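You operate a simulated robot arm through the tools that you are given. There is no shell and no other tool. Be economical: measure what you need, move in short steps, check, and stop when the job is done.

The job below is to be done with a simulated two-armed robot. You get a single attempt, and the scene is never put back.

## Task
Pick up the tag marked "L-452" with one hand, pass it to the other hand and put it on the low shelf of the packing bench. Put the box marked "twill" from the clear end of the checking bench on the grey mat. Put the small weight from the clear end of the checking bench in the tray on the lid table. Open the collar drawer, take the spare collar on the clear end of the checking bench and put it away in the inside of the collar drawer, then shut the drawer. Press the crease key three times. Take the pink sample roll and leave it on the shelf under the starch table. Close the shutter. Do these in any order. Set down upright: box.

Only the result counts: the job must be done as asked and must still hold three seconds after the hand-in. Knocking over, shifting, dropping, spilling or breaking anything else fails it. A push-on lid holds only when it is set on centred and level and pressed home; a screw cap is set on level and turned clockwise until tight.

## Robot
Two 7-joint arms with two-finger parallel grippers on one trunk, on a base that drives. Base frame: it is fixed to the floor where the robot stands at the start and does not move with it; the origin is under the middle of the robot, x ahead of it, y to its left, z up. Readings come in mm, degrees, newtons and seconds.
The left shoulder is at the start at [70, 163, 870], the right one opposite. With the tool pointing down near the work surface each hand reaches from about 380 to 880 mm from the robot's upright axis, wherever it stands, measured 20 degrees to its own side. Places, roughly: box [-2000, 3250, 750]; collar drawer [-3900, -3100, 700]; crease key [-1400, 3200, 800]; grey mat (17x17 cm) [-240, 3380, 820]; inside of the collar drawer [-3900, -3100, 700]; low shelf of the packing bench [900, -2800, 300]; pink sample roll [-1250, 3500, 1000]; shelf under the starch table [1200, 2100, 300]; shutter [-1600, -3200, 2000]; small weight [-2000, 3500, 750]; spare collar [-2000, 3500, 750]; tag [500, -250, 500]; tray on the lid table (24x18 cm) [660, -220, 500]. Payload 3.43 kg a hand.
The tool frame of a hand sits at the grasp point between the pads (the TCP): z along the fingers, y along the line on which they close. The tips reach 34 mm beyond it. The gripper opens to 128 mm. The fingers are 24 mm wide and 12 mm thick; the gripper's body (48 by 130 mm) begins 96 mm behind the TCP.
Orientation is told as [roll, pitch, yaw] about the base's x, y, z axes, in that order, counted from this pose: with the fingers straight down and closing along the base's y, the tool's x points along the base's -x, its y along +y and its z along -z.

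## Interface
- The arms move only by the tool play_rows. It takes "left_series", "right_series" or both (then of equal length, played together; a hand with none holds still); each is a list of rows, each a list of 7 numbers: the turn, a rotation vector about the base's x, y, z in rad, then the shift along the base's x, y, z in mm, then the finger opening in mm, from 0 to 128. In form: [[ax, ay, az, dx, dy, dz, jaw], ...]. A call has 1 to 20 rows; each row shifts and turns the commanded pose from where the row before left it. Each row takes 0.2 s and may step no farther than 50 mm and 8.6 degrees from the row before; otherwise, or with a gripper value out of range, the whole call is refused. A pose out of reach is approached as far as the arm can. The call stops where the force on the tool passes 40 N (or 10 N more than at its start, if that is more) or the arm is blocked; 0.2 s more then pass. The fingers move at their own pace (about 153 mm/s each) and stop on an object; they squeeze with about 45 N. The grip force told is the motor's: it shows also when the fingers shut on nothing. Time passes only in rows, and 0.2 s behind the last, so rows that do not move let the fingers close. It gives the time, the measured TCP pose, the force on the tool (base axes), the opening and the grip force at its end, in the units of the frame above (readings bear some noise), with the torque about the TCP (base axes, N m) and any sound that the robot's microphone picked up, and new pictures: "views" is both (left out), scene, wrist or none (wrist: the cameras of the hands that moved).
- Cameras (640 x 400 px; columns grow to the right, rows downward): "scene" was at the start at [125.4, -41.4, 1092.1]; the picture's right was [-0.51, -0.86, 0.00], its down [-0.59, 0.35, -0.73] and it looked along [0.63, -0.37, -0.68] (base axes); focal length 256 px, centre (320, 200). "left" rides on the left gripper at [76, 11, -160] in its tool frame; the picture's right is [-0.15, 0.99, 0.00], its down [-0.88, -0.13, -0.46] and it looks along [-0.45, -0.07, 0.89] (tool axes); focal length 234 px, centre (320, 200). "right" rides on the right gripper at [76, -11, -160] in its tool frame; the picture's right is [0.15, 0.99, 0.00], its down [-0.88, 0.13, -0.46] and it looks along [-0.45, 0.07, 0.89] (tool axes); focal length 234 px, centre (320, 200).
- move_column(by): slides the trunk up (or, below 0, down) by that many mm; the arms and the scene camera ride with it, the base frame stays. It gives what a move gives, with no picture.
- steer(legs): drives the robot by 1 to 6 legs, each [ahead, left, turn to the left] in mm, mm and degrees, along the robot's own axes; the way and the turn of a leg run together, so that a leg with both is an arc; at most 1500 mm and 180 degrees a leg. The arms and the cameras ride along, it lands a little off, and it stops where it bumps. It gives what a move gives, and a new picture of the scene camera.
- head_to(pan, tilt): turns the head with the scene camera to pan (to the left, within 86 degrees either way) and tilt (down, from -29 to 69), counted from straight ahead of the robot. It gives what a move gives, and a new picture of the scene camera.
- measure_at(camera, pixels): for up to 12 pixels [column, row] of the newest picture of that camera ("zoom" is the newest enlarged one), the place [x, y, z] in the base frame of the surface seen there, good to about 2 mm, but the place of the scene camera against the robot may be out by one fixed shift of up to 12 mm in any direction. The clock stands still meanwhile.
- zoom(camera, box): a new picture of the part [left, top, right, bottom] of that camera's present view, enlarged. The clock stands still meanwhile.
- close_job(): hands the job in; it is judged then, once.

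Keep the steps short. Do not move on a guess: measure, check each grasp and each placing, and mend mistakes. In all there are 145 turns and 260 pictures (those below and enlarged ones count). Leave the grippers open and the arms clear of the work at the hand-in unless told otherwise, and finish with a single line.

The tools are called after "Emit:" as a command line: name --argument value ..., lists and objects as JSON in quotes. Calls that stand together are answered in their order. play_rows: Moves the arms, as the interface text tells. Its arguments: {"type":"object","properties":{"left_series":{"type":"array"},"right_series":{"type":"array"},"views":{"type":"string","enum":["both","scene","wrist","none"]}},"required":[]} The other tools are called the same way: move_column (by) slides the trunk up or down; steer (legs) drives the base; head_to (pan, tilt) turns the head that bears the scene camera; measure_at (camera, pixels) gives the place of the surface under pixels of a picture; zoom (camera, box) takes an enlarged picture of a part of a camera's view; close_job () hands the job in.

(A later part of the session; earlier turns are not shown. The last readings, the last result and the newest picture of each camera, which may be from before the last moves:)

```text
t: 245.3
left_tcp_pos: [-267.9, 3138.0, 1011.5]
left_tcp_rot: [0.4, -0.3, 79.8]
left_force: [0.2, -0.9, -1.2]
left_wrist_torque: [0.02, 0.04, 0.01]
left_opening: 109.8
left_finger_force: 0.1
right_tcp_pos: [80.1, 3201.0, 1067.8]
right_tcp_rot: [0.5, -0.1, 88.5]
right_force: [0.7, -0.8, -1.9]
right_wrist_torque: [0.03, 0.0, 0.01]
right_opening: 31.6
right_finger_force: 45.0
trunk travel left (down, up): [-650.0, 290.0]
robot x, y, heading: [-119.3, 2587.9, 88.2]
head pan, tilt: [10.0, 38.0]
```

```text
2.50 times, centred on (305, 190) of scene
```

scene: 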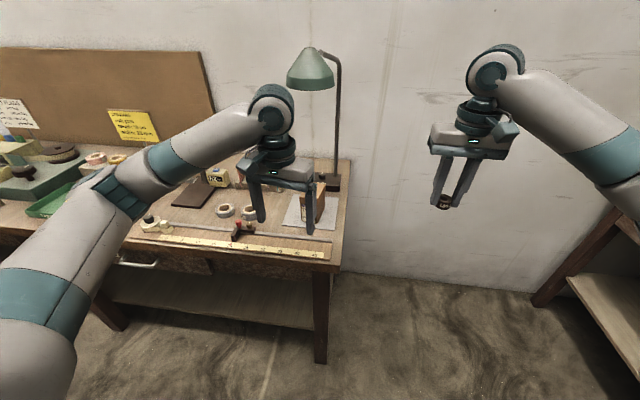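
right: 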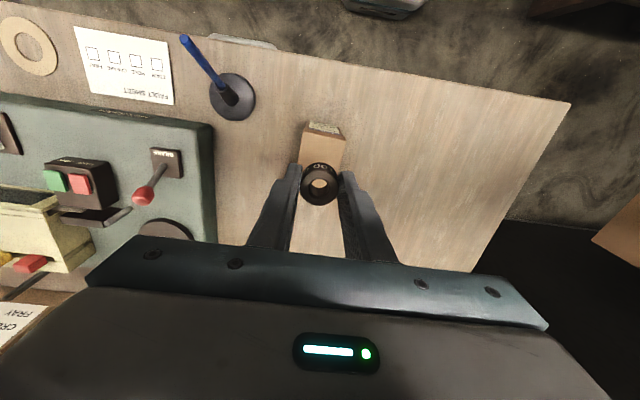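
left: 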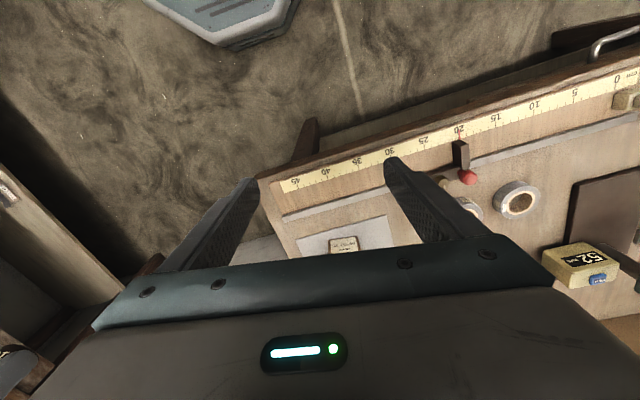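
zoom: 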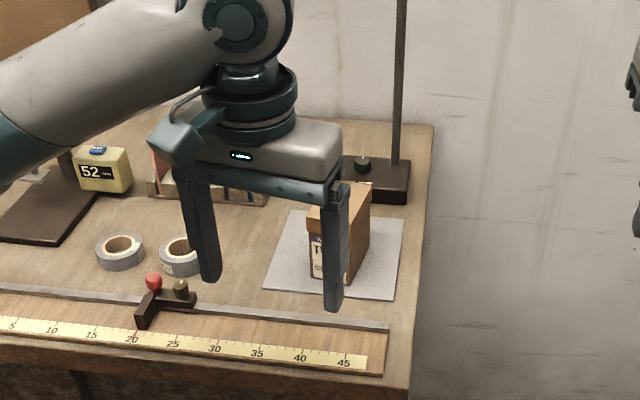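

TWILL stands on the mat. Next the crease key and pink roll: I back 150 and strafe left 1130.

Emit:
steer --legs '[[-150, 0, 1.8], [0, 1120, 0]]'

Emit:
head_to --pan 0 --tilt 45

Emit:
zoom --camera "scene" --box '[190, 60, 450, 220]'

```text
t: 251.9
left_tcp_pos: [-1403.6, 2973.4, 1012.0]
left_tcp_rot: [0.1, -0.4, 82.5]
left_force: [0.2, -0.2, -1.0]
left_wrist_torque: [0.01, 0.0, 0.04]
left_opening: 110.1
left_finger_force: 0.0
right_tcp_pos: [-1059.7, 3051.3, 1067.9]
right_tcp_rot: [0.4, 0.0, 91.3]
right_force: [0.1, -0.3, -1.0]
right_wrist_torque: [0.0, 0.03, 0.0]
right_opening: 31.8
right_finger_force: 44.9
trunk travel left (down, up): [-650.0, 290.0]
robot x, y, heading: [-1226.0, 2433.8, 90.8]
head pan, tilt: [10.0, 38.0]
```

scene: 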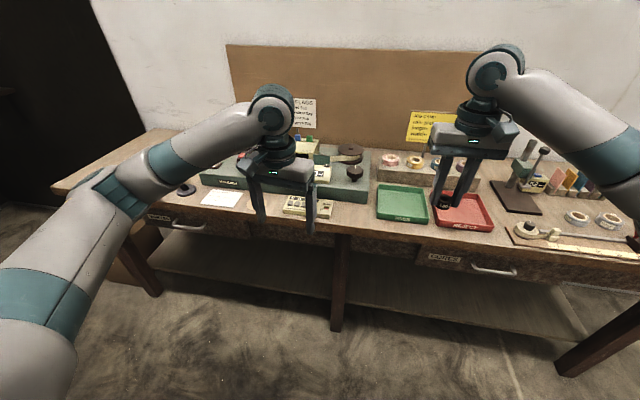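

```text
t: 252.7
left_tcp_pos: [-1403.2, 2973.9, 1010.3]
left_tcp_rot: [0.1, -0.4, 82.5]
left_force: [0.4, -0.2, 0.1]
left_wrist_torque: [-0.01, -0.01, 0.01]
left_opening: 109.8
left_finger_force: 0.1
right_tcp_pos: [-1060.0, 3053.3, 1067.0]
right_tcp_rot: [0.4, 0.1, 91.3]
right_force: [-0.6, -0.7, -1.2]
right_wrist_torque: [-0.02, 0.01, 0.0]
right_opening: 31.8
right_finger_force: 45.3
trunk travel left (down, up): [-650.0, 290.0]
robot x, y, heading: [-1226.9, 2432.3, 90.5]
head pan, tilt: [0.0, 45.0]
```

scene: 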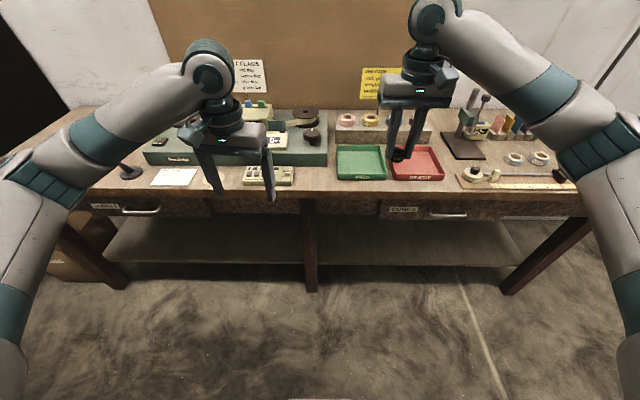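

```text
2.46 times, centred on (320, 140) of scene
```

zoom: 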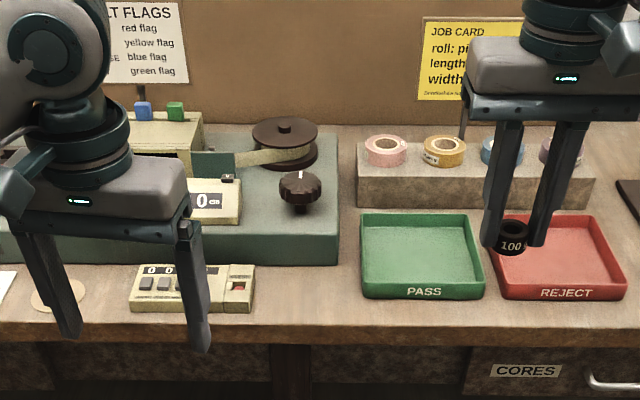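

I look at the counter's keys with the left wrist camera.

Emit:
zoom --camera "left" --box '[0, 0, 640, 400]'

Emit:
zoom --camera "scene" --box '[235, 155, 305, 195]'

```text
1.00 times, centred on (320, 200) of left (not enlarged: the box is as wide or as high as the picture)
```

zoom: 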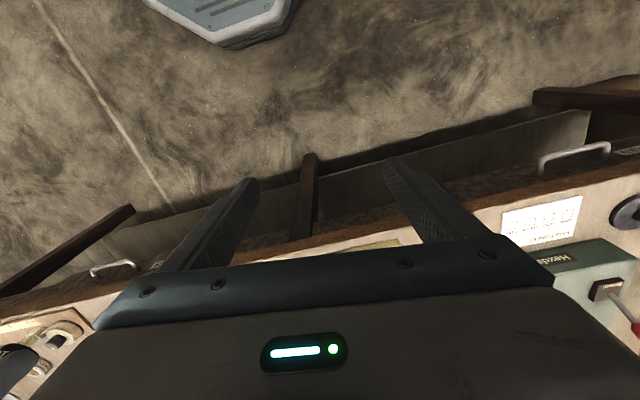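

```text
9.14 times, centred on (270, 175) of scene
```

zoom: 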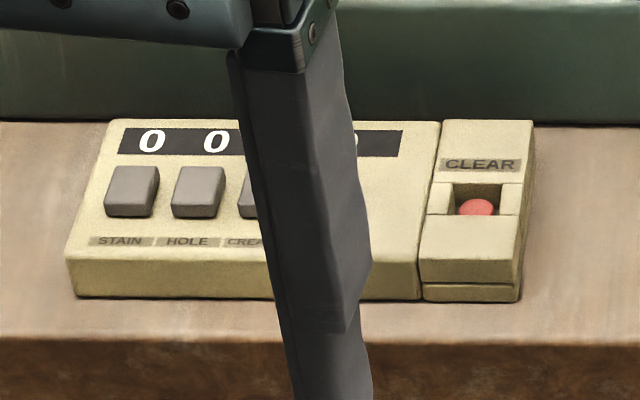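

CREASE is the third key. I move the left hand forward above it to measure from close, with the fingers set half-open.

Emit:
play_rows --left_series '[[0, 0, 0, 0, 43, 0, 100], [0, 0, 0, 0, 43, 0, 100], [0, 0, 0, 0, 43, 0, 100], [0, 0, 0, 0, 43, 0, 100], [0, 0, 0, 0, 43, 0, 100], [0, 0, 0, 0, 45, 0, 100]]' --views "wrist"

Emit:
zoom --camera "left" --box '[240, 100, 400, 240]'

```text
t: 254.1
left_tcp_pos: [-1402.2, 3234.5, 1011.5]
left_tcp_rot: [0.3, -0.3, 82.5]
left_force: [-0.5, 0.1, -0.7]
left_wrist_torque: [-0.05, 0.02, 0.0]
left_opening: 100.1
left_finger_force: 0.0
right_tcp_pos: [-1058.1, 3053.5, 1067.0]
right_tcp_rot: [0.5, 0.1, 91.3]
right_force: [0.7, 0.1, -1.0]
right_wrist_torque: [0.0, 0.05, 0.02]
right_opening: 32.1
right_finger_force: 44.6
trunk travel left (down, up): [-650.0, 290.0]
robot x, y, heading: [-1227.5, 2429.5, 90.5]
head pan, tilt: [0.0, 45.0]
```

left: 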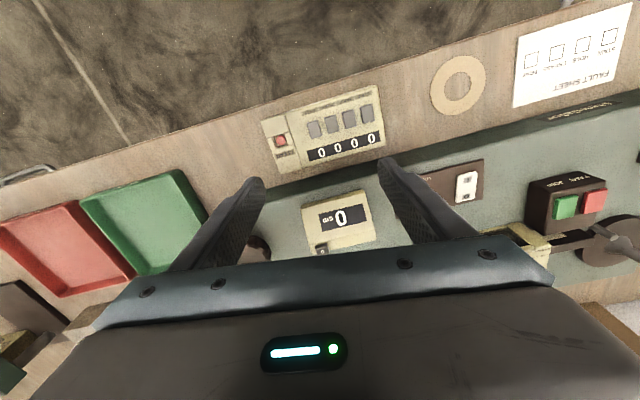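

```text
2.86 times, centred on (320, 170) of left
```

zoom: 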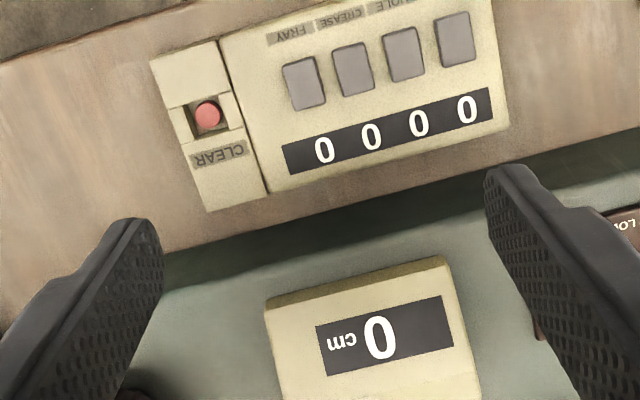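

CREASE key in left pixels is (331.5,124.5). I measure the keys.

Emit:
measure_at --camera "left" --pixels '[[331.5, 124.5], [314, 129], [349.4, 119], [367, 113], [326, 127], [337, 122], [329, 116], [334, 132], [322, 131], [340, 170], [300, 145]]'

```text
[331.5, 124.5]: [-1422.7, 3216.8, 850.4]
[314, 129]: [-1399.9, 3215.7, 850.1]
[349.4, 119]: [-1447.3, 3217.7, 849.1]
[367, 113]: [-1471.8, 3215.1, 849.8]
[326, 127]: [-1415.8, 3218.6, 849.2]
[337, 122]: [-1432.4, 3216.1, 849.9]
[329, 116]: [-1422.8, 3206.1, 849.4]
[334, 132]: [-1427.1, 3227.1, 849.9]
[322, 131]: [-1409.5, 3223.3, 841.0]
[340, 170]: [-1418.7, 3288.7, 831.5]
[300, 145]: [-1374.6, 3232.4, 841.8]
```

CREASE centre (-1424,3217), top 850, pitch 24 mm. I'll press with the right-hand finger only (12 mm thick): TCP at x=-1480 with opening 100, yaw straightened. First I hover at tip z≈860.

Emit:
play_rows --left_series '[[0, 0, 0.131, -40, -17, 0, 100], [0, 0, 0, -38, 0, -25, 100], [0, 0, 0, 0, 0, -40, 100], [0, 0, 0, 0, 0, -40, 100], [0, 0, 0, 0, 0, -12, 100]]'

Emit:
zoom --camera "left" --box '[180, 100, 340, 240]'

Emit:
zoom --camera "scene" --box '[220, 140, 310, 200]'

```text
t: 255.2
left_tcp_pos: [-1484.1, 3216.6, 894.6]
left_tcp_rot: [0.1, -0.3, 90.1]
left_force: [0.2, -0.7, 0.0]
left_wrist_torque: [-0.01, -0.01, 0.01]
left_opening: 100.1
left_finger_force: 0.0
right_tcp_pos: [-1059.3, 3052.9, 1068.6]
right_tcp_rot: [0.5, 0.0, 91.3]
right_force: [0.4, -0.7, -1.1]
right_wrist_torque: [0.01, 0.02, 0.05]
right_opening: 31.9
right_finger_force: 45.5
trunk travel left (down, up): [-650.0, 290.0]
robot x, y, heading: [-1229.9, 2431.5, 90.7]
head pan, tilt: [0.0, 45.0]
```

scene: 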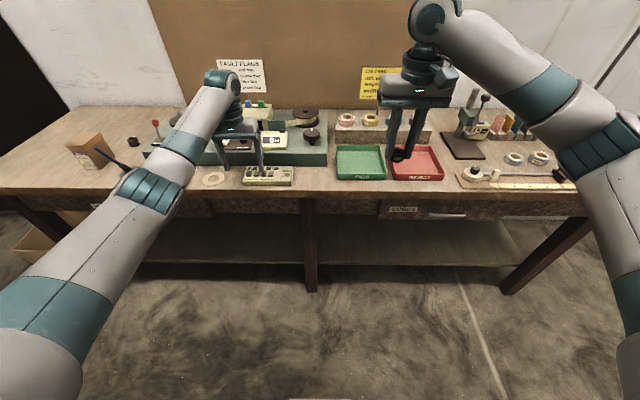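
left: 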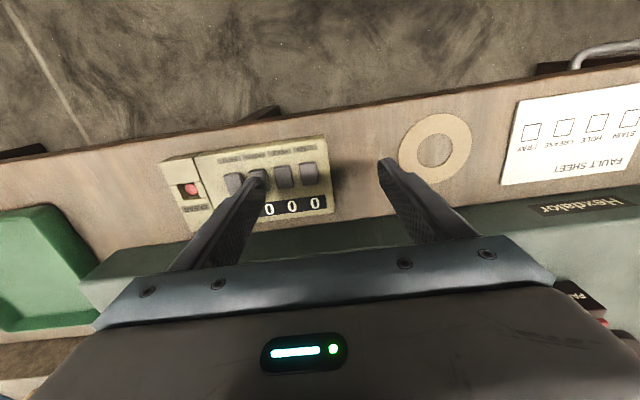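

```text
2.86 times, centred on (260, 170) of left
```

zoom: 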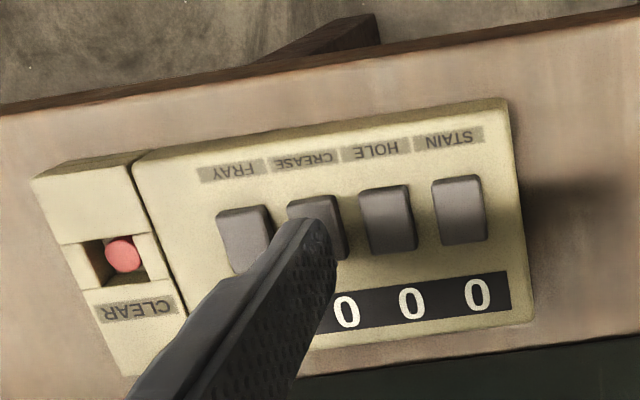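

```text
6.67 times, centred on (265, 170) of scene
```

zoom: 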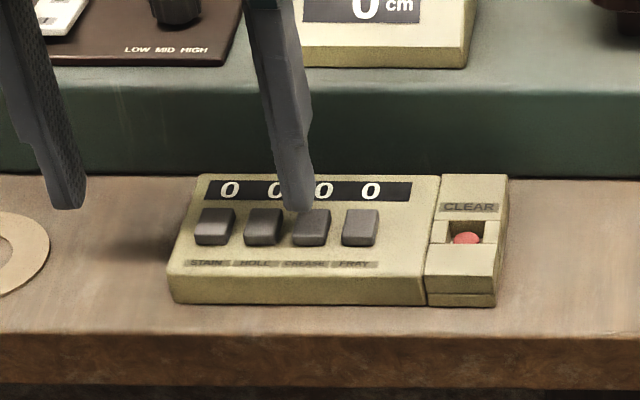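

The finger is over CREASE; I shift +4 mm in x, and press down gently to about tip z 845, then lift and read the counter.

Emit:
play_rows --left_series '[[0, 0, 0, 4, -3, -6, 100], [0, 0, 0, 0, 0, -4, 100], [0, 0, 0, 0, 0, -3, 100], [0, 0, 0, 0, 0, -3, 100], [0, 0, 0, 0, 0, 0, 100]]' --views "none"

Emit:
zoom --camera "scene" --box '[220, 140, 310, 200]'

```text
t: 256.4
left_tcp_pos: [-1477.6, 3213.6, 880.1]
left_tcp_rot: [0.1, -0.3, 90.1]
left_force: [-1.1, 2.5, 4.9]
left_wrist_torque: [0.02, -0.22, 0.09]
left_opening: 99.4
left_finger_force: 0.0
right_tcp_pos: [-1059.7, 3051.4, 1067.0]
right_tcp_rot: [0.3, 0.1, 91.4]
right_force: [-0.3, -0.2, -1.1]
right_wrist_torque: [0.0, -0.01, -0.05]
right_opening: 31.8
right_finger_force: 44.8
trunk travel left (down, up): [-650.0, 290.0]
robot x, y, heading: [-1230.0, 2431.6, 91.0]
head pan, tilt: [0.0, 45.0]
heard: click
```

```text
6.67 times, centred on (265, 170) of scene
```

zoom: 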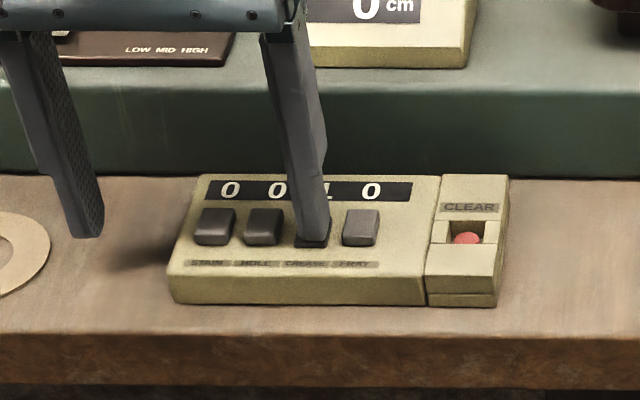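

A click, and the counter shows 0010 in the CREASE column. I press two more times with full releases between, then lift off.

Emit:
play_rows --left_series '[[0, 0, 0, 0, 0, 7, 100], [0, 0, 0, 0, 0, 6, 100], [0, 0, 0, 0, 0, 0, 100], [0, 0, 0, 0, 0, -6, 100], [0, 0, 0, 0, 0, -4, 100], [0, 0, 0, 0, 0, -3, 100], [0, 0, 0, 0, 0, 0, 100], [0, 0, 0, 0, 0, 7, 100], [0, 0, 0, 0, 0, 6, 100], [0, 0, 0, 0, 0, 0, 100]]' --views "none"

Emit:
zoom --camera "scene" --box '[220, 140, 310, 200]'

```text
t: 258.6
left_tcp_pos: [-1476.6, 3214.4, 891.9]
left_tcp_rot: [0.1, -0.2, 90.0]
left_force: [0.4, -1.0, -0.3]
left_wrist_torque: [0.04, 0.04, -0.03]
left_opening: 100.1
left_finger_force: 0.0
right_tcp_pos: [-1060.3, 3053.0, 1066.5]
right_tcp_rot: [0.5, 0.0, 91.3]
right_force: [-0.4, -0.3, -1.0]
right_wrist_torque: [-0.04, -0.03, 0.02]
right_opening: 31.7
right_finger_force: 44.9
trunk travel left (down, up): [-650.0, 290.0]
robot x, y, heading: [-1228.7, 2433.8, 90.7]
head pan, tilt: [0.0, 45.0]
heard: click
```

```text
6.67 times, centred on (265, 170) of scene
```

zoom: 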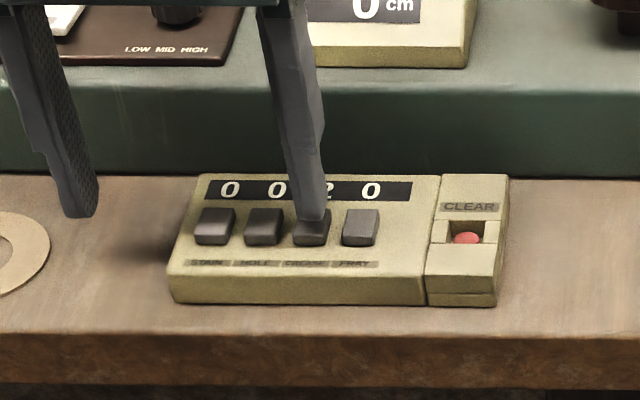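

Counter shows 0020. One more press and then lift up clear.

Emit:
play_rows --left_series '[[0, 0, 0, 0, 0, -6, 100], [0, 0, 0, 0, 0, -4, 100], [0, 0, 0, 0, 0, -3, 100], [0, 0, 0, 0, 0, 0, 100], [0, 0, 0, 0, 0, 7, 100], [0, 0, 0, 0, 0, 6, 100], [0, 0, 0, 0, 0, 40, 100], [0, 0, 0, 0, 0, 45, 100], [0, 0, 0, 0, 0, 40, 100], [0, 0, 0, 20, 0, 40, 100]]' --views "none"

Emit:
zoom --camera "scene" --box '[220, 80, 430, 200]'

Emit:
measure_at --camera "scene" --pixels '[[347, 120], [348, 117], [342, 128], [370, 120], [347, 132], [335, 125], [360, 112]]'

```text
t: 260.9
left_tcp_pos: [-1456.0, 3210.4, 1059.0]
left_tcp_rot: [0.2, -0.3, 90.1]
left_force: [-0.3, 0.6, -0.3]
left_wrist_torque: [0.05, 0.01, 0.02]
left_opening: 100.1
left_finger_force: 0.0
right_tcp_pos: [-1057.4, 3052.6, 1067.1]
right_tcp_rot: [0.4, -0.1, 91.2]
right_force: [0.2, 0.2, -1.2]
right_wrist_torque: [-0.01, 0.03, -0.01]
right_opening: 31.9
right_finger_force: 44.7
trunk travel left (down, up): [-650.0, 290.0]
robot x, y, heading: [-1229.9, 2431.9, 90.7]
head pan, tilt: [0.0, 45.0]
heard: click
```

```text
3.05 times, centred on (325, 140) of scene
```

zoom: 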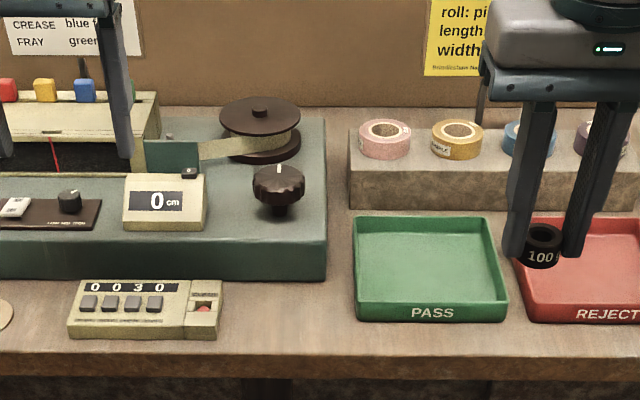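

```text
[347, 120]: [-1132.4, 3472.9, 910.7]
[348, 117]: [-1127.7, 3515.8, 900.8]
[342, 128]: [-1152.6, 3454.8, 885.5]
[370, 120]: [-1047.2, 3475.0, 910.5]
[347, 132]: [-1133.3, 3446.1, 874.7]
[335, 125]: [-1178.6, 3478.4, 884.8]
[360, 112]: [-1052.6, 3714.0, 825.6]
```

Counter shows 0030. Now the pink roll at about (-1132,3490) on the block. I drive ahead 288 and right 235, and turn the left hand to close along y.

Emit:
steer --legs '[[288, -235, -0.7]]'

Emit:
play_rows --left_series '[[0, 0, 0.1428, 8, 0, 0, 110], [0, 0, 0.1428, 8, 0, 0, 110], [0, 0, 0.1428, 8, 0, 0, 110], [0, 0, 0.1428, 8, 0, 0, 110], [0, 0, 0.1428, 8, 0, 0, 110], [0, 0, 0.1428, 8, 0, 0, 110], [0, 0, 0.1428, 8, 0, 0, 110], [0, 0, 0.1428, 8, 0, 0, 110], [0, 0, 0.1428, 8, 0, 0, 110], [0, 0, 0.1428, 8, 0, 0, 110], [0, 0, 0.1428, 8, 0, 0, 110]]'

```text
t: 263.2
left_tcp_pos: [-1217.4, 3503.2, 1057.9]
left_tcp_rot: [0.1, -0.2, 89.2]
left_force: [0.1, 0.6, -0.7]
left_wrist_torque: [-0.04, 0.0, 0.01]
left_opening: 100.1
left_finger_force: 0.1
right_tcp_pos: [-821.9, 3337.0, 1066.4]
right_tcp_rot: [0.5, 0.0, 90.5]
right_force: [-0.4, -0.4, -0.5]
right_wrist_torque: [-0.02, 0.05, 0.0]
right_opening: 31.8
right_finger_force: 44.6
trunk travel left (down, up): [-650.0, 290.0]
robot x, y, heading: [-1000.7, 2719.5, 90.0]
head pan, tilt: [0.0, 45.0]
```

scene: 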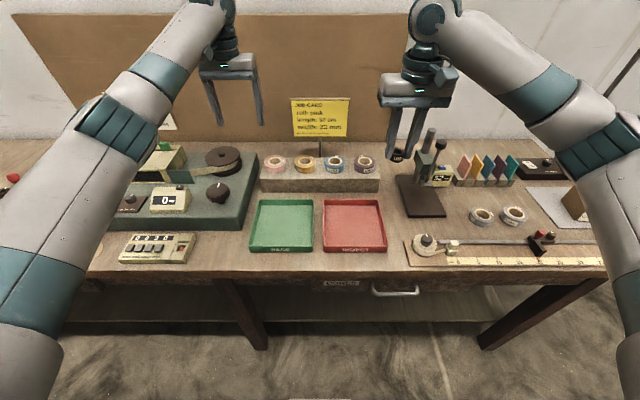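

```text
t: 265.6
left_tcp_pos: [-1129.7, 3502.7, 1057.0]
left_tcp_rot: [0.1, -0.3, 179.5]
left_force: [0.6, -0.1, -0.2]
left_wrist_torque: [0.0, -0.01, 0.04]
left_opening: 110.1
left_finger_force: 0.0
right_tcp_pos: [-821.4, 3338.3, 1067.7]
right_tcp_rot: [0.5, 0.0, 90.6]
right_force: [0.3, -0.2, -1.5]
right_wrist_torque: [0.01, -0.01, 0.0]
right_opening: 31.4
right_finger_force: 45.3
trunk travel left (down, up): [-650.0, 290.0]
robot x, y, heading: [-1003.8, 2718.3, 90.0]
head pan, tilt: [0.0, 45.0]
```

scene: 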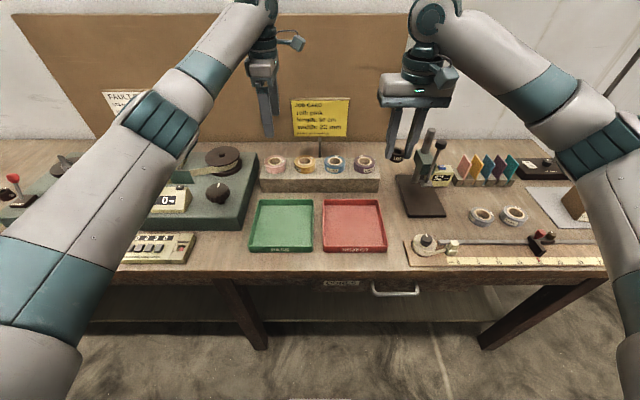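
left: 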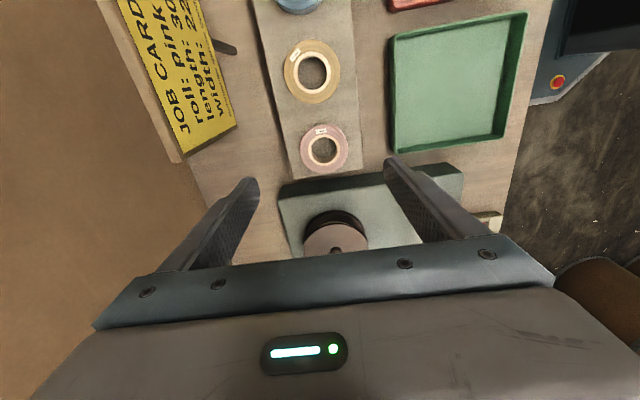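

I measure the pink roll (centre ≈(323,149) in the left view), its neighbours and the card post.

Emit:
measure_at --camera "left" --pixels '[[305, 148], [342, 150], [324, 128], [324, 168], [311, 96], [268, 130], [222, 47], [240, 120], [335, 232], [290, 160], [362, 150]]'

```text
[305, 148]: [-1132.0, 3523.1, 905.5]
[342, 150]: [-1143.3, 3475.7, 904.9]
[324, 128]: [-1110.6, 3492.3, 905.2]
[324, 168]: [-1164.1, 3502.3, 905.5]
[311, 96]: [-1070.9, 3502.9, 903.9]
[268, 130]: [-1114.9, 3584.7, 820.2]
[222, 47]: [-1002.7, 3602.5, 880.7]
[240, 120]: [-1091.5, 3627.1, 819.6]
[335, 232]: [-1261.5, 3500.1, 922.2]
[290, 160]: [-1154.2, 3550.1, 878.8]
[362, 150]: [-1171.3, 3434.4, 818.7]
```

Pink roll centre ≈(-1137,3499), top 905, block top 879. I lower to TCP 917 and grip.

Emit:
play_rows --left_series '[[0, 0, 0, -8, -4, -35, 100], [0, 0, 0, 0, 0, -40, 100], [0, 0, 0, 0, 0, -40, 100], [0, 0, 0, 0, 0, -25, 100], [0, 0, 0, 0, 0, 0, 0], [0, 0, 0, 0, 0, 0, 0], [0, 0, 0, 0, 0, 0, 0]]' --views "wrist"

```text
t: 267.2
left_tcp_pos: [-1137.0, 3499.7, 917.6]
left_tcp_rot: [0.0, -0.4, 179.2]
left_force: [-0.2, 0.4, -0.1]
left_wrist_torque: [0.0, 0.02, 0.01]
left_opening: 64.5
left_finger_force: 44.8
right_tcp_pos: [-822.1, 3337.9, 1067.8]
right_tcp_rot: [0.6, 0.0, 90.5]
right_force: [0.5, -1.3, -1.5]
right_wrist_torque: [0.01, -0.02, 0.0]
right_opening: 32.0
right_finger_force: 45.0
trunk travel left (down, up): [-650.0, 290.0]
robot x, y, heading: [-995.4, 2717.8, 89.9]
head pan, tilt: [0.0, 45.0]
```

left: 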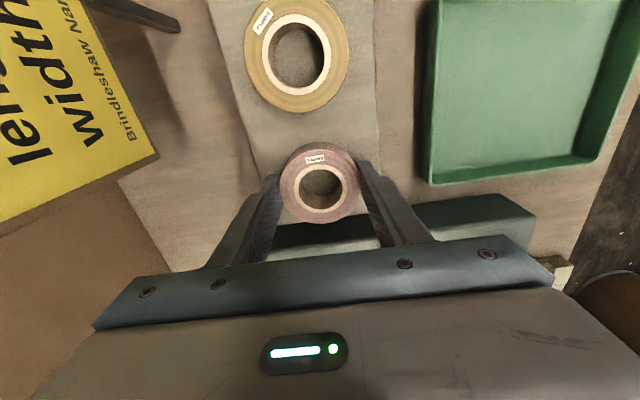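

Pink roll held (64.5 mm). I lift it, draw it back, then back off and turn toward the starch table.

Emit:
play_rows --left_series '[[0, 0, 0, 0, 0, 30, 0], [0, 0, 0, 0, 0, 40, 0], [0, 0, 0, 0, 0, 40, 0], [0, 0, 0, 0, -20, 30, 0], [0, 0, 0, 0, -45, 0, 0], [0, 0, 0, 0, -45, 0, 0], [0, 0, 0, 0, -45, 0, 0], [0, 0, 0, 0, -45, 0, 0], [0, 0, 0, 0, -45, 0, 0]]' --views "none"

Emit:
steer --legs '[[-600, 0, 0], [0, -900, 0], [0, 0, -90]]'

Emit:
head_to --pan 0 --tilt 28

```text
t: 269.2
left_tcp_pos: [-1140.8, 3254.1, 1056.7]
left_tcp_rot: [0.0, -0.2, 179.3]
left_force: [0.0, -0.1, 0.0]
left_wrist_torque: [0.0, 0.02, 0.0]
left_opening: 64.5
left_finger_force: 45.4
right_tcp_pos: [-821.9, 3337.5, 1068.1]
right_tcp_rot: [0.4, -0.1, 90.5]
right_force: [0.1, -0.1, -0.8]
right_wrist_torque: [-0.01, -0.04, 0.02]
right_opening: 31.8
right_finger_force: 44.9
trunk travel left (down, up): [-650.0, 290.0]
robot x, y, heading: [-1000.5, 2719.4, 90.1]
head pan, tilt: [0.0, 45.0]
```

```text
t: 280.7
left_tcp_pos: [438.0, 2278.4, 1056.3]
left_tcp_rot: [0.1, -0.3, 90.2]
left_force: [-0.9, -1.0, -0.3]
left_wrist_torque: [-0.01, -0.01, -0.02]
left_opening: 64.5
left_finger_force: 45.2
right_tcp_pos: [524.8, 1963.2, 1067.4]
right_tcp_rot: [0.6, 0.0, 1.4]
right_force: [-0.5, -0.6, -1.2]
right_wrist_torque: [-0.01, 0.04, 0.01]
right_opening: 31.2
right_finger_force: 44.4
trunk travel left (down, up): [-650.0, 290.0]
robot x, y, heading: [-97.8, 2128.6, 1.1]
head pan, tilt: [0.0, 45.0]
```

scene: 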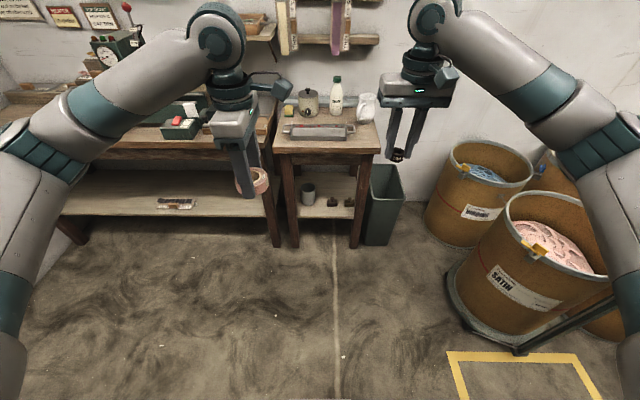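

```text
t: 281.5
left_tcp_pos: [437.1, 2277.8, 1056.0]
left_tcp_rot: [0.2, -0.3, 90.2]
left_force: [-0.1, 0.2, -0.5]
left_wrist_torque: [0.0, -0.02, 0.0]
left_opening: 64.4
left_finger_force: 45.0
right_tcp_pos: [525.3, 1961.7, 1065.9]
right_tcp_rot: [0.4, 0.0, 1.4]
right_force: [-0.1, -0.3, -0.2]
right_wrist_torque: [0.01, -0.02, 0.01]
right_opening: 31.4
right_finger_force: 45.1
trunk travel left (down, up): [-650.0, 290.0]
robot x, y, heading: [-96.5, 2131.2, 0.7]
head pan, tilt: [0.0, 28.0]
```

scene: 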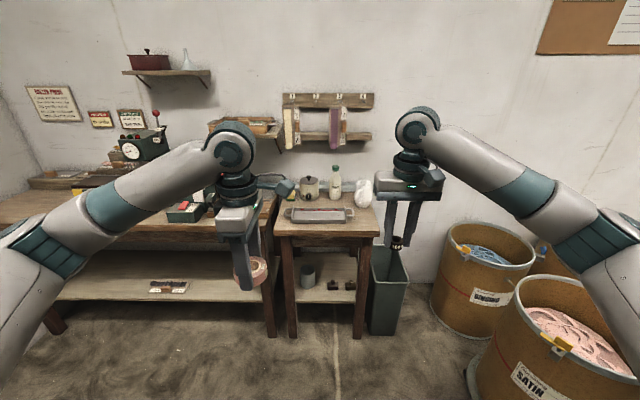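

The small table in the middle with the pot and bottle must be the starch table at (1200,2100). I measure its shelf and top.

Emit:
measure_at --camera "scene" --pixels '[[295, 300], [310, 298], [330, 298], [350, 300], [325, 285], [345, 285], [308, 285], [283, 230], [375, 232], [293, 335], [358, 335], [345, 275]]'

Emit:
zoom --camera "scene" --box '[260, 160, 420, 350]'

```text
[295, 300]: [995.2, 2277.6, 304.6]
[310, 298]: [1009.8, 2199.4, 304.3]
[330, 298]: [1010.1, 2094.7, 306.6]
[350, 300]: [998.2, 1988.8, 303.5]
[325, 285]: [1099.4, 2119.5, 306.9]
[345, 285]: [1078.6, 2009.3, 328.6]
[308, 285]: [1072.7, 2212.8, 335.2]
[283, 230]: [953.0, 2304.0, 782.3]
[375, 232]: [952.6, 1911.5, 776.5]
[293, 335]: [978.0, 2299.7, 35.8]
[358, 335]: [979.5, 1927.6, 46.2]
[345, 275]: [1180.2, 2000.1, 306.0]
```

```text
2.11 times, centred on (340, 255) of scene
```

zoom: 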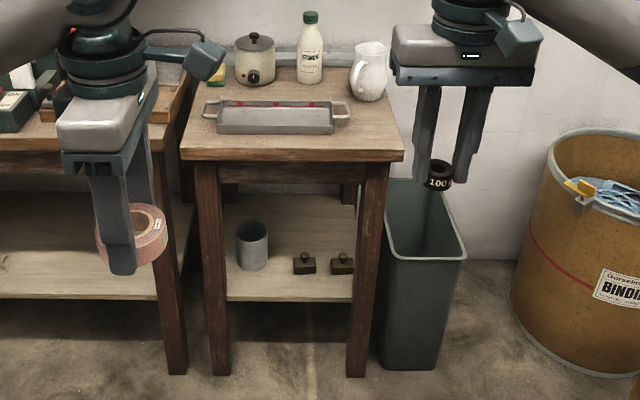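

I measure the can's and the small items' edges on the shelf more precisely.

Emit:
measure_at --camera "scene" --pixels '[[307.8, 287], [315, 283], [302, 284], [327.5, 288.5], [337.5, 288.5], [346, 288.5], [332, 281], [322, 300], [322, 302], [322, 240], [322, 250]]'

```text
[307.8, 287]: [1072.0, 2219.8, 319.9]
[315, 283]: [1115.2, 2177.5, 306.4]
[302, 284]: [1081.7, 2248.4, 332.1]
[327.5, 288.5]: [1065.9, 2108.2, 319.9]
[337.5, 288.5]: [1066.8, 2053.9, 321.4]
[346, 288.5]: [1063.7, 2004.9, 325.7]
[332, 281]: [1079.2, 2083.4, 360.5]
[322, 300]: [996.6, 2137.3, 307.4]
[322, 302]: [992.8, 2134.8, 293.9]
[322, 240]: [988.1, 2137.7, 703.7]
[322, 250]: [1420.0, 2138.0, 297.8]
```

There is a 76 mm gap between can and item, so the roll fits at (1038,2146). I lower the trunk, pull the right hand in/up, and stretch the left hand forward and down.

Emit:
move_column --by -400

Emit:
move_column --by -240

Emit:
play_rows --left_series '[[0, 0, 0, 30, 0, 0, 0], [0, 0, 0, 30, -5, 0, 0], [0, 0, 0, 30, -5, 0, 0], [0, 0, 0, 30, -5, 0, 0], [0, 0, 0, 30, -5, 0, 0], [0, 0, 0, 30, -5, 0, 0], [0, 0, 0, 30, -5, -10, 0], [0, 0, 0, 25, -5, -10, 0]]' --right_series '[[0, 0, 0, -15, -5, 20, 0], [0, 0, 0, -15, -5, 20, 0], [0, 0, 0, -15, -5, 20, 0], [0, 0, 0, -15, -5, 20, 0], [0, 0, 0, -15, -5, 20, 0], [0, 0, 0, -15, -5, 20, 0], [0, 0, 0, -15, -5, 20, 0], [0, 0, 0, -15, -5, 20, 0]]' --views "scene"

```text
t: 285.3
left_tcp_pos: [438.3, 2277.9, 656.4]
left_tcp_rot: [0.2, -0.3, 90.2]
left_force: [0.5, 0.8, -0.1]
left_wrist_torque: [0.02, -0.01, 0.0]
left_opening: 64.4
left_finger_force: 45.2
right_tcp_pos: [525.0, 1963.5, 667.9]
right_tcp_rot: [0.4, 0.0, 1.3]
right_force: [-0.3, 0.4, 0.0]
right_wrist_torque: [-0.04, 0.01, 0.03]
right_opening: 31.6
right_finger_force: 45.1
trunk travel left (down, up): [-250.0, 690.0]
robot x, y, heading: [-96.6, 2128.5, 0.8]
head pan, tilt: [0.0, 28.0]
```

```text
t: 287.8
left_tcp_pos: [437.4, 2277.8, 416.6]
left_tcp_rot: [0.1, -0.3, 90.2]
left_force: [-0.7, -0.4, -0.9]
left_wrist_torque: [-0.01, 0.0, -0.01]
left_opening: 64.4
left_finger_force: 45.4
right_tcp_pos: [523.2, 1963.1, 427.8]
right_tcp_rot: [0.5, 0.0, 1.3]
right_force: [0.3, -0.4, -1.2]
right_wrist_torque: [0.01, 0.02, 0.0]
right_opening: 31.4
right_finger_force: 44.9
trunk travel left (down, up): [-10.0, 930.0]
robot x, y, heading: [-94.0, 2131.3, 0.8]
head pan, tilt: [0.0, 28.0]
```

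```text
t: 289.6
left_tcp_pos: [672.5, 2243.5, 394.8]
left_tcp_rot: [0.1, -0.3, 90.1]
left_force: [0.5, -0.4, -0.4]
left_wrist_torque: [-0.02, 0.0, 0.0]
left_opening: 64.6
left_finger_force: 44.8
right_tcp_pos: [405.3, 1924.6, 586.9]
right_tcp_rot: [0.4, -0.1, 1.4]
right_force: [0.1, -1.4, -1.0]
right_wrist_torque: [0.0, 0.01, -0.01]
right_opening: 31.4
right_finger_force: 45.3
trunk travel left (down, up): [-10.0, 930.0]
robot x, y, heading: [-95.9, 2125.6, 0.6]
head pan, tilt: [0.0, 28.0]
```

scene: 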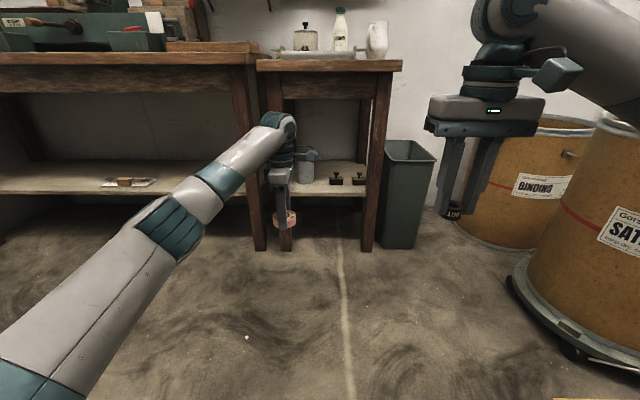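

The arm is stretched low. I lower to z≈358, strafe right 97 to align with the gap, then drive ahead 320.

Emit:
play_rows --left_series '[[0, 0, 0, 0, 0, -18, 0], [0, 0, 0, 0, 0, -18, 0]]' --views "none"

Emit:
steer --legs '[[0, -97, -0.6], [260, 0, 0]]'

Emit:
head_to --pan 0 --tilt 20

Emit:
zoom --camera "left" --box '[0, 0, 640, 400]'

```text
t: 290.2
left_tcp_pos: [673.7, 2245.9, 358.7]
left_tcp_rot: [0.2, -0.3, 90.0]
left_force: [-0.2, -0.2, 0.1]
left_wrist_torque: [-0.01, 0.01, -0.03]
left_opening: 64.8
left_finger_force: 44.6
right_tcp_pos: [405.5, 1923.2, 587.7]
right_tcp_rot: [0.4, -0.1, 1.3]
right_force: [-0.2, 0.0, -1.3]
right_wrist_torque: [0.02, 0.01, 0.02]
right_opening: 31.5
right_finger_force: 45.0
trunk travel left (down, up): [-10.0, 930.0]
robot x, y, heading: [-98.6, 2132.5, 1.0]
head pan, tilt: [0.0, 28.0]
```

```text
t: 292.8
left_tcp_pos: [931.2, 2144.1, 358.7]
left_tcp_rot: [0.1, -0.3, 89.8]
left_force: [-0.1, -1.1, -1.0]
left_wrist_torque: [0.02, 0.0, 0.01]
left_opening: 64.7
left_finger_force: 45.0
right_tcp_pos: [661.3, 1825.4, 588.1]
right_tcp_rot: [0.4, 0.0, 1.0]
right_force: [0.3, -0.6, -0.5]
right_wrist_torque: [-0.01, 0.01, 0.03]
right_opening: 31.3
right_finger_force: 45.0
trunk travel left (down, up): [-10.0, 930.0]
robot x, y, heading: [162.3, 2035.7, 0.6]
head pan, tilt: [0.0, 28.0]
```

scene: 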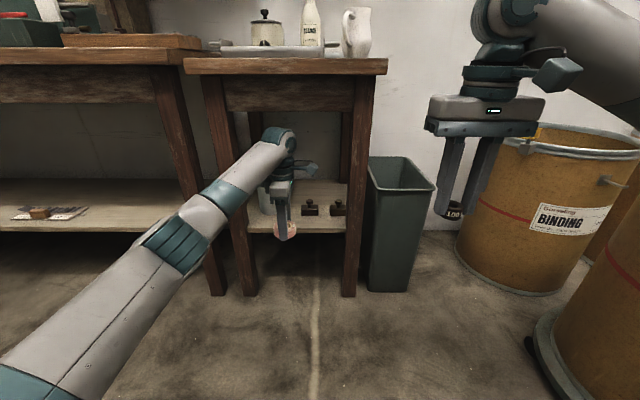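

```text
t: 293.5
left_tcp_pos: [931.9, 2144.3, 359.2]
left_tcp_rot: [0.1, -0.4, 89.7]
left_force: [-1.1, 0.1, -0.2]
left_wrist_torque: [0.01, 0.01, 0.0]
left_opening: 64.6
left_finger_force: 44.7
right_tcp_pos: [662.6, 1824.5, 588.5]
right_tcp_rot: [0.5, 0.0, 1.0]
right_force: [0.4, 0.2, -1.3]
right_wrist_torque: [-0.04, 0.0, -0.01]
right_opening: 31.1
right_finger_force: 44.7
trunk travel left (down, up): [-10.0, 930.0]
robot x, y, heading: [161.1, 2035.0, 0.4]
head pan, tilt: [0.0, 20.0]
```

scene: 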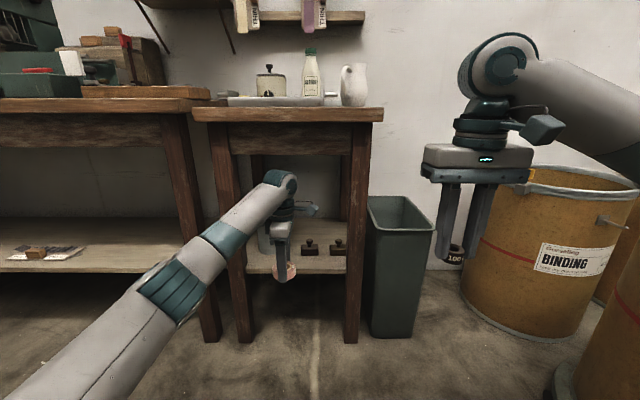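

```text
1.00 times, centred on (320, 200) of left (not enlarged: the box is as wide or as high as the picture)
```

zoom: 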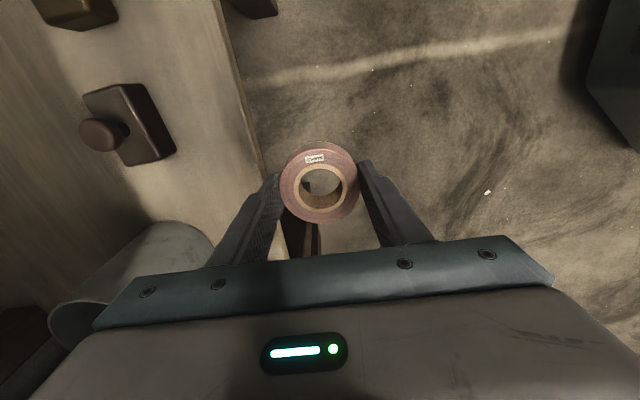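

I measure the clearances from the wrist camera: item edge (172,155) and can edge (165,224).

Emit:
measure_at --camera "left" --pixels '[[172, 154], [125, 163], [165, 226], [120, 235], [210, 235], [235, 60], [255, 150], [200, 180]]'

```text
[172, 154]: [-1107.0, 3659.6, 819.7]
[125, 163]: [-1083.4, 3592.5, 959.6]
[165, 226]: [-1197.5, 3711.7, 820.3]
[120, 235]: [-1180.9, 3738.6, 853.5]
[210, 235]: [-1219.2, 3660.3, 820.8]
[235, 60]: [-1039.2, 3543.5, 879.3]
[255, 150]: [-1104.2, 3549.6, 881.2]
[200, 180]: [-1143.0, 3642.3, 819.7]
```

That referred to an older picture; I repeat on the newest "zoom" picture.

Emit:
measure_at --camera "zoom" --pixels '[[172, 154], [125, 163], [165, 226], [120, 235], [210, 235], [235, 60], [255, 150], [200, 180]]'

```text
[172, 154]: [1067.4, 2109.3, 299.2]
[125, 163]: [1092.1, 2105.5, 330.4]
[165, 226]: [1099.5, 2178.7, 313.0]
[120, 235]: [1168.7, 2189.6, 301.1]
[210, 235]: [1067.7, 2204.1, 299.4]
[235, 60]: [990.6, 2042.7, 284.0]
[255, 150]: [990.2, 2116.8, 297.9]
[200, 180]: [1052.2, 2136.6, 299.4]
```

Shelf z≈299, front edge x≈990. I drive ahead 104 mm to put the roll at x≈1035.

Emit:
steer --legs '[[104, 3, 0]]'

Emit:
zoom --camera "left" --box '[120, 80, 440, 280]'

```text
t: 294.7
left_tcp_pos: [1035.0, 2149.2, 358.3]
left_tcp_rot: [0.1, -0.4, 89.7]
left_force: [-1.1, -0.2, -0.2]
left_wrist_torque: [0.01, 0.01, -0.02]
left_opening: 64.5
left_finger_force: 45.2
right_tcp_pos: [765.7, 1828.9, 587.5]
right_tcp_rot: [0.3, 0.0, 1.0]
right_force: [0.5, -0.4, -0.9]
right_wrist_torque: [-0.02, -0.01, 0.02]
right_opening: 31.4
right_finger_force: 44.9
trunk travel left (down, up): [-10.0, 930.0]
robot x, y, heading: [261.9, 2038.5, 0.3]
head pan, tilt: [0.0, 20.0]
```

scene: 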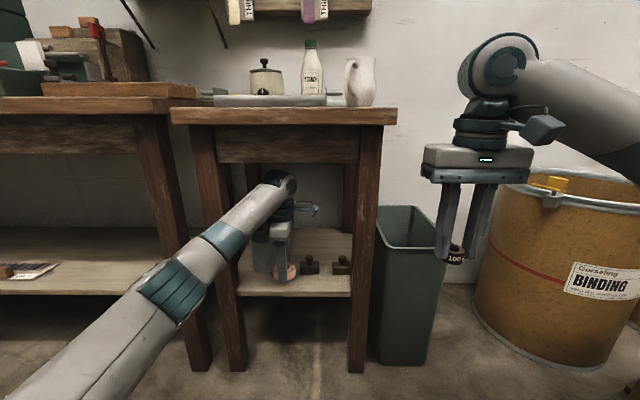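

```text
2.00 times, centred on (280, 180) of left
```

zoom: 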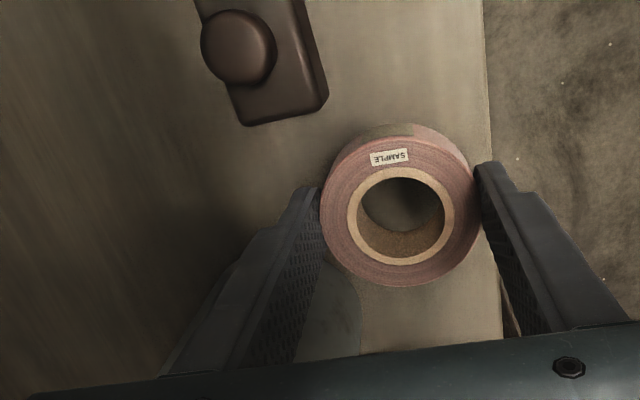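

Lower 20 mm to contact.

Emit:
play_rows --left_series '[[0, 0, 0, 0, 0, -9, 0], [0, 0, 0, 0, 0, -6, 0], [0, 0, 0, 0, 0, -3, 0], [0, 0, 0, 0, 0, -1.5, 0], [0, 0, 0, 0, 0, -1.5, 0]]' --views "none"

```text
t: 295.9
left_tcp_pos: [1033.8, 2148.4, 336.6]
left_tcp_rot: [0.2, -0.3, 89.8]
left_force: [-0.2, 0.2, -1.0]
left_wrist_torque: [0.0, 0.01, 0.02]
left_opening: 64.6
left_finger_force: 45.2
right_tcp_pos: [765.7, 1829.6, 587.6]
right_tcp_rot: [0.4, 0.0, 1.0]
right_force: [-0.4, -0.6, -0.7]
right_wrist_torque: [-0.01, -0.03, 0.01]
right_opening: 31.6
right_finger_force: 45.4
trunk travel left (down, up): [-10.0, 930.0]
robot x, y, heading: [263.7, 2037.8, 0.4]
head pan, tilt: [0.0, 20.0]
```

Not yet touching; 1 mm steps further.

Emit:
play_rows --left_series '[[0, 0, 0, 0, 0, -1, 0], [0, 0, 0, 0, 0, -1, 0], [0, 0, 0, 0, 0, -1, 0]]' --views "none"

```text
t: 296.7
left_tcp_pos: [1034.6, 2148.4, 335.7]
left_tcp_rot: [-0.1, -0.4, 89.8]
left_force: [-0.5, 2.6, 10.4]
left_wrist_torque: [0.27, 0.05, -0.09]
left_opening: 64.5
left_finger_force: 44.6
right_tcp_pos: [765.5, 1828.9, 588.4]
right_tcp_rot: [0.4, -0.1, 0.9]
right_force: [-0.4, -0.1, -1.1]
right_wrist_torque: [-0.01, 0.0, 0.0]
right_opening: 31.0
right_finger_force: 45.1
trunk travel left (down, up): [-10.0, 930.0]
robot x, y, heading: [265.1, 2039.6, 0.7]
head pan, tilt: [0.0, 20.0]
```

Contact (10 N). I open, raise 48 mm and back out.

Emit:
play_rows --left_series '[[0, 0, 0, 0, 0, 0, 90], [0, 0, 0, 0, 0, 0, 90], [0, 0, 0, 0, 0, 16, 90], [0, 0, 0, 0, 0, 16, 90], [0, 0, 0, 0, 0, 16, 90]]' --views "wrist"

Emit:
steer --legs '[[-450, 0, 0]]'

Emit:
zoom --camera "scene" --box '[240, 160, 400, 300]'

```text
t: 297.9
left_tcp_pos: [1034.6, 2148.8, 381.8]
left_tcp_rot: [0.3, -0.3, 89.8]
left_force: [0.3, 0.8, 0.1]
left_wrist_torque: [-0.03, -0.01, 0.02]
left_opening: 89.8
left_finger_force: 0.1
right_tcp_pos: [766.6, 1829.3, 587.5]
right_tcp_rot: [0.4, 0.1, 0.9]
right_force: [-0.7, 0.0, -1.7]
right_wrist_torque: [0.02, 0.01, 0.03]
right_opening: 31.1
right_finger_force: 45.3
trunk travel left (down, up): [-10.0, 930.0]
robot x, y, heading: [265.7, 2036.5, 0.5]
head pan, tilt: [0.0, 20.0]
```

left: 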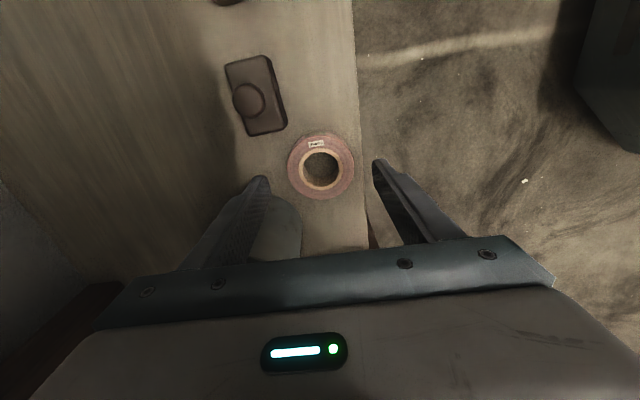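

```text
t: 300.6
left_tcp_pos: [585.2, 2140.8, 383.5]
left_tcp_rot: [0.1, -0.3, 89.4]
left_force: [0.3, 0.7, 0.2]
left_wrist_torque: [-0.01, -0.03, 0.01]
left_opening: 89.7
left_finger_force: 0.1
right_tcp_pos: [315.5, 1821.6, 586.6]
right_tcp_rot: [0.3, 0.0, 0.6]
right_force: [0.5, -0.3, -1.3]
right_wrist_torque: [0.01, 0.0, -0.04]
right_opening: 31.1
right_finger_force: 45.3
trunk travel left (down, up): [-10.0, 930.0]
robot x, y, heading: [-183.8, 2037.6, 0.3]
head pan, tilt: [0.0, 20.0]
```

scene: 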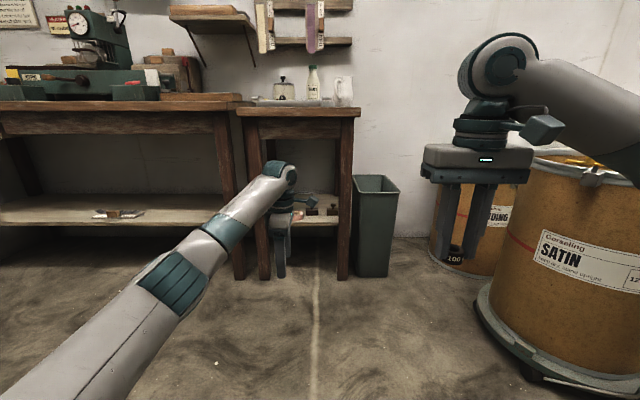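

```text
2.86 times, centred on (320, 230) of scene
```

zoom: 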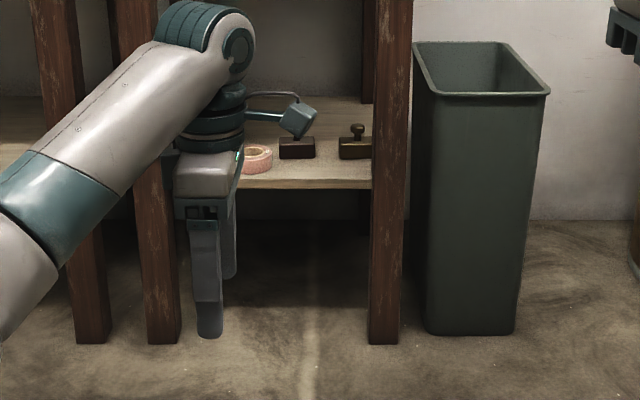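

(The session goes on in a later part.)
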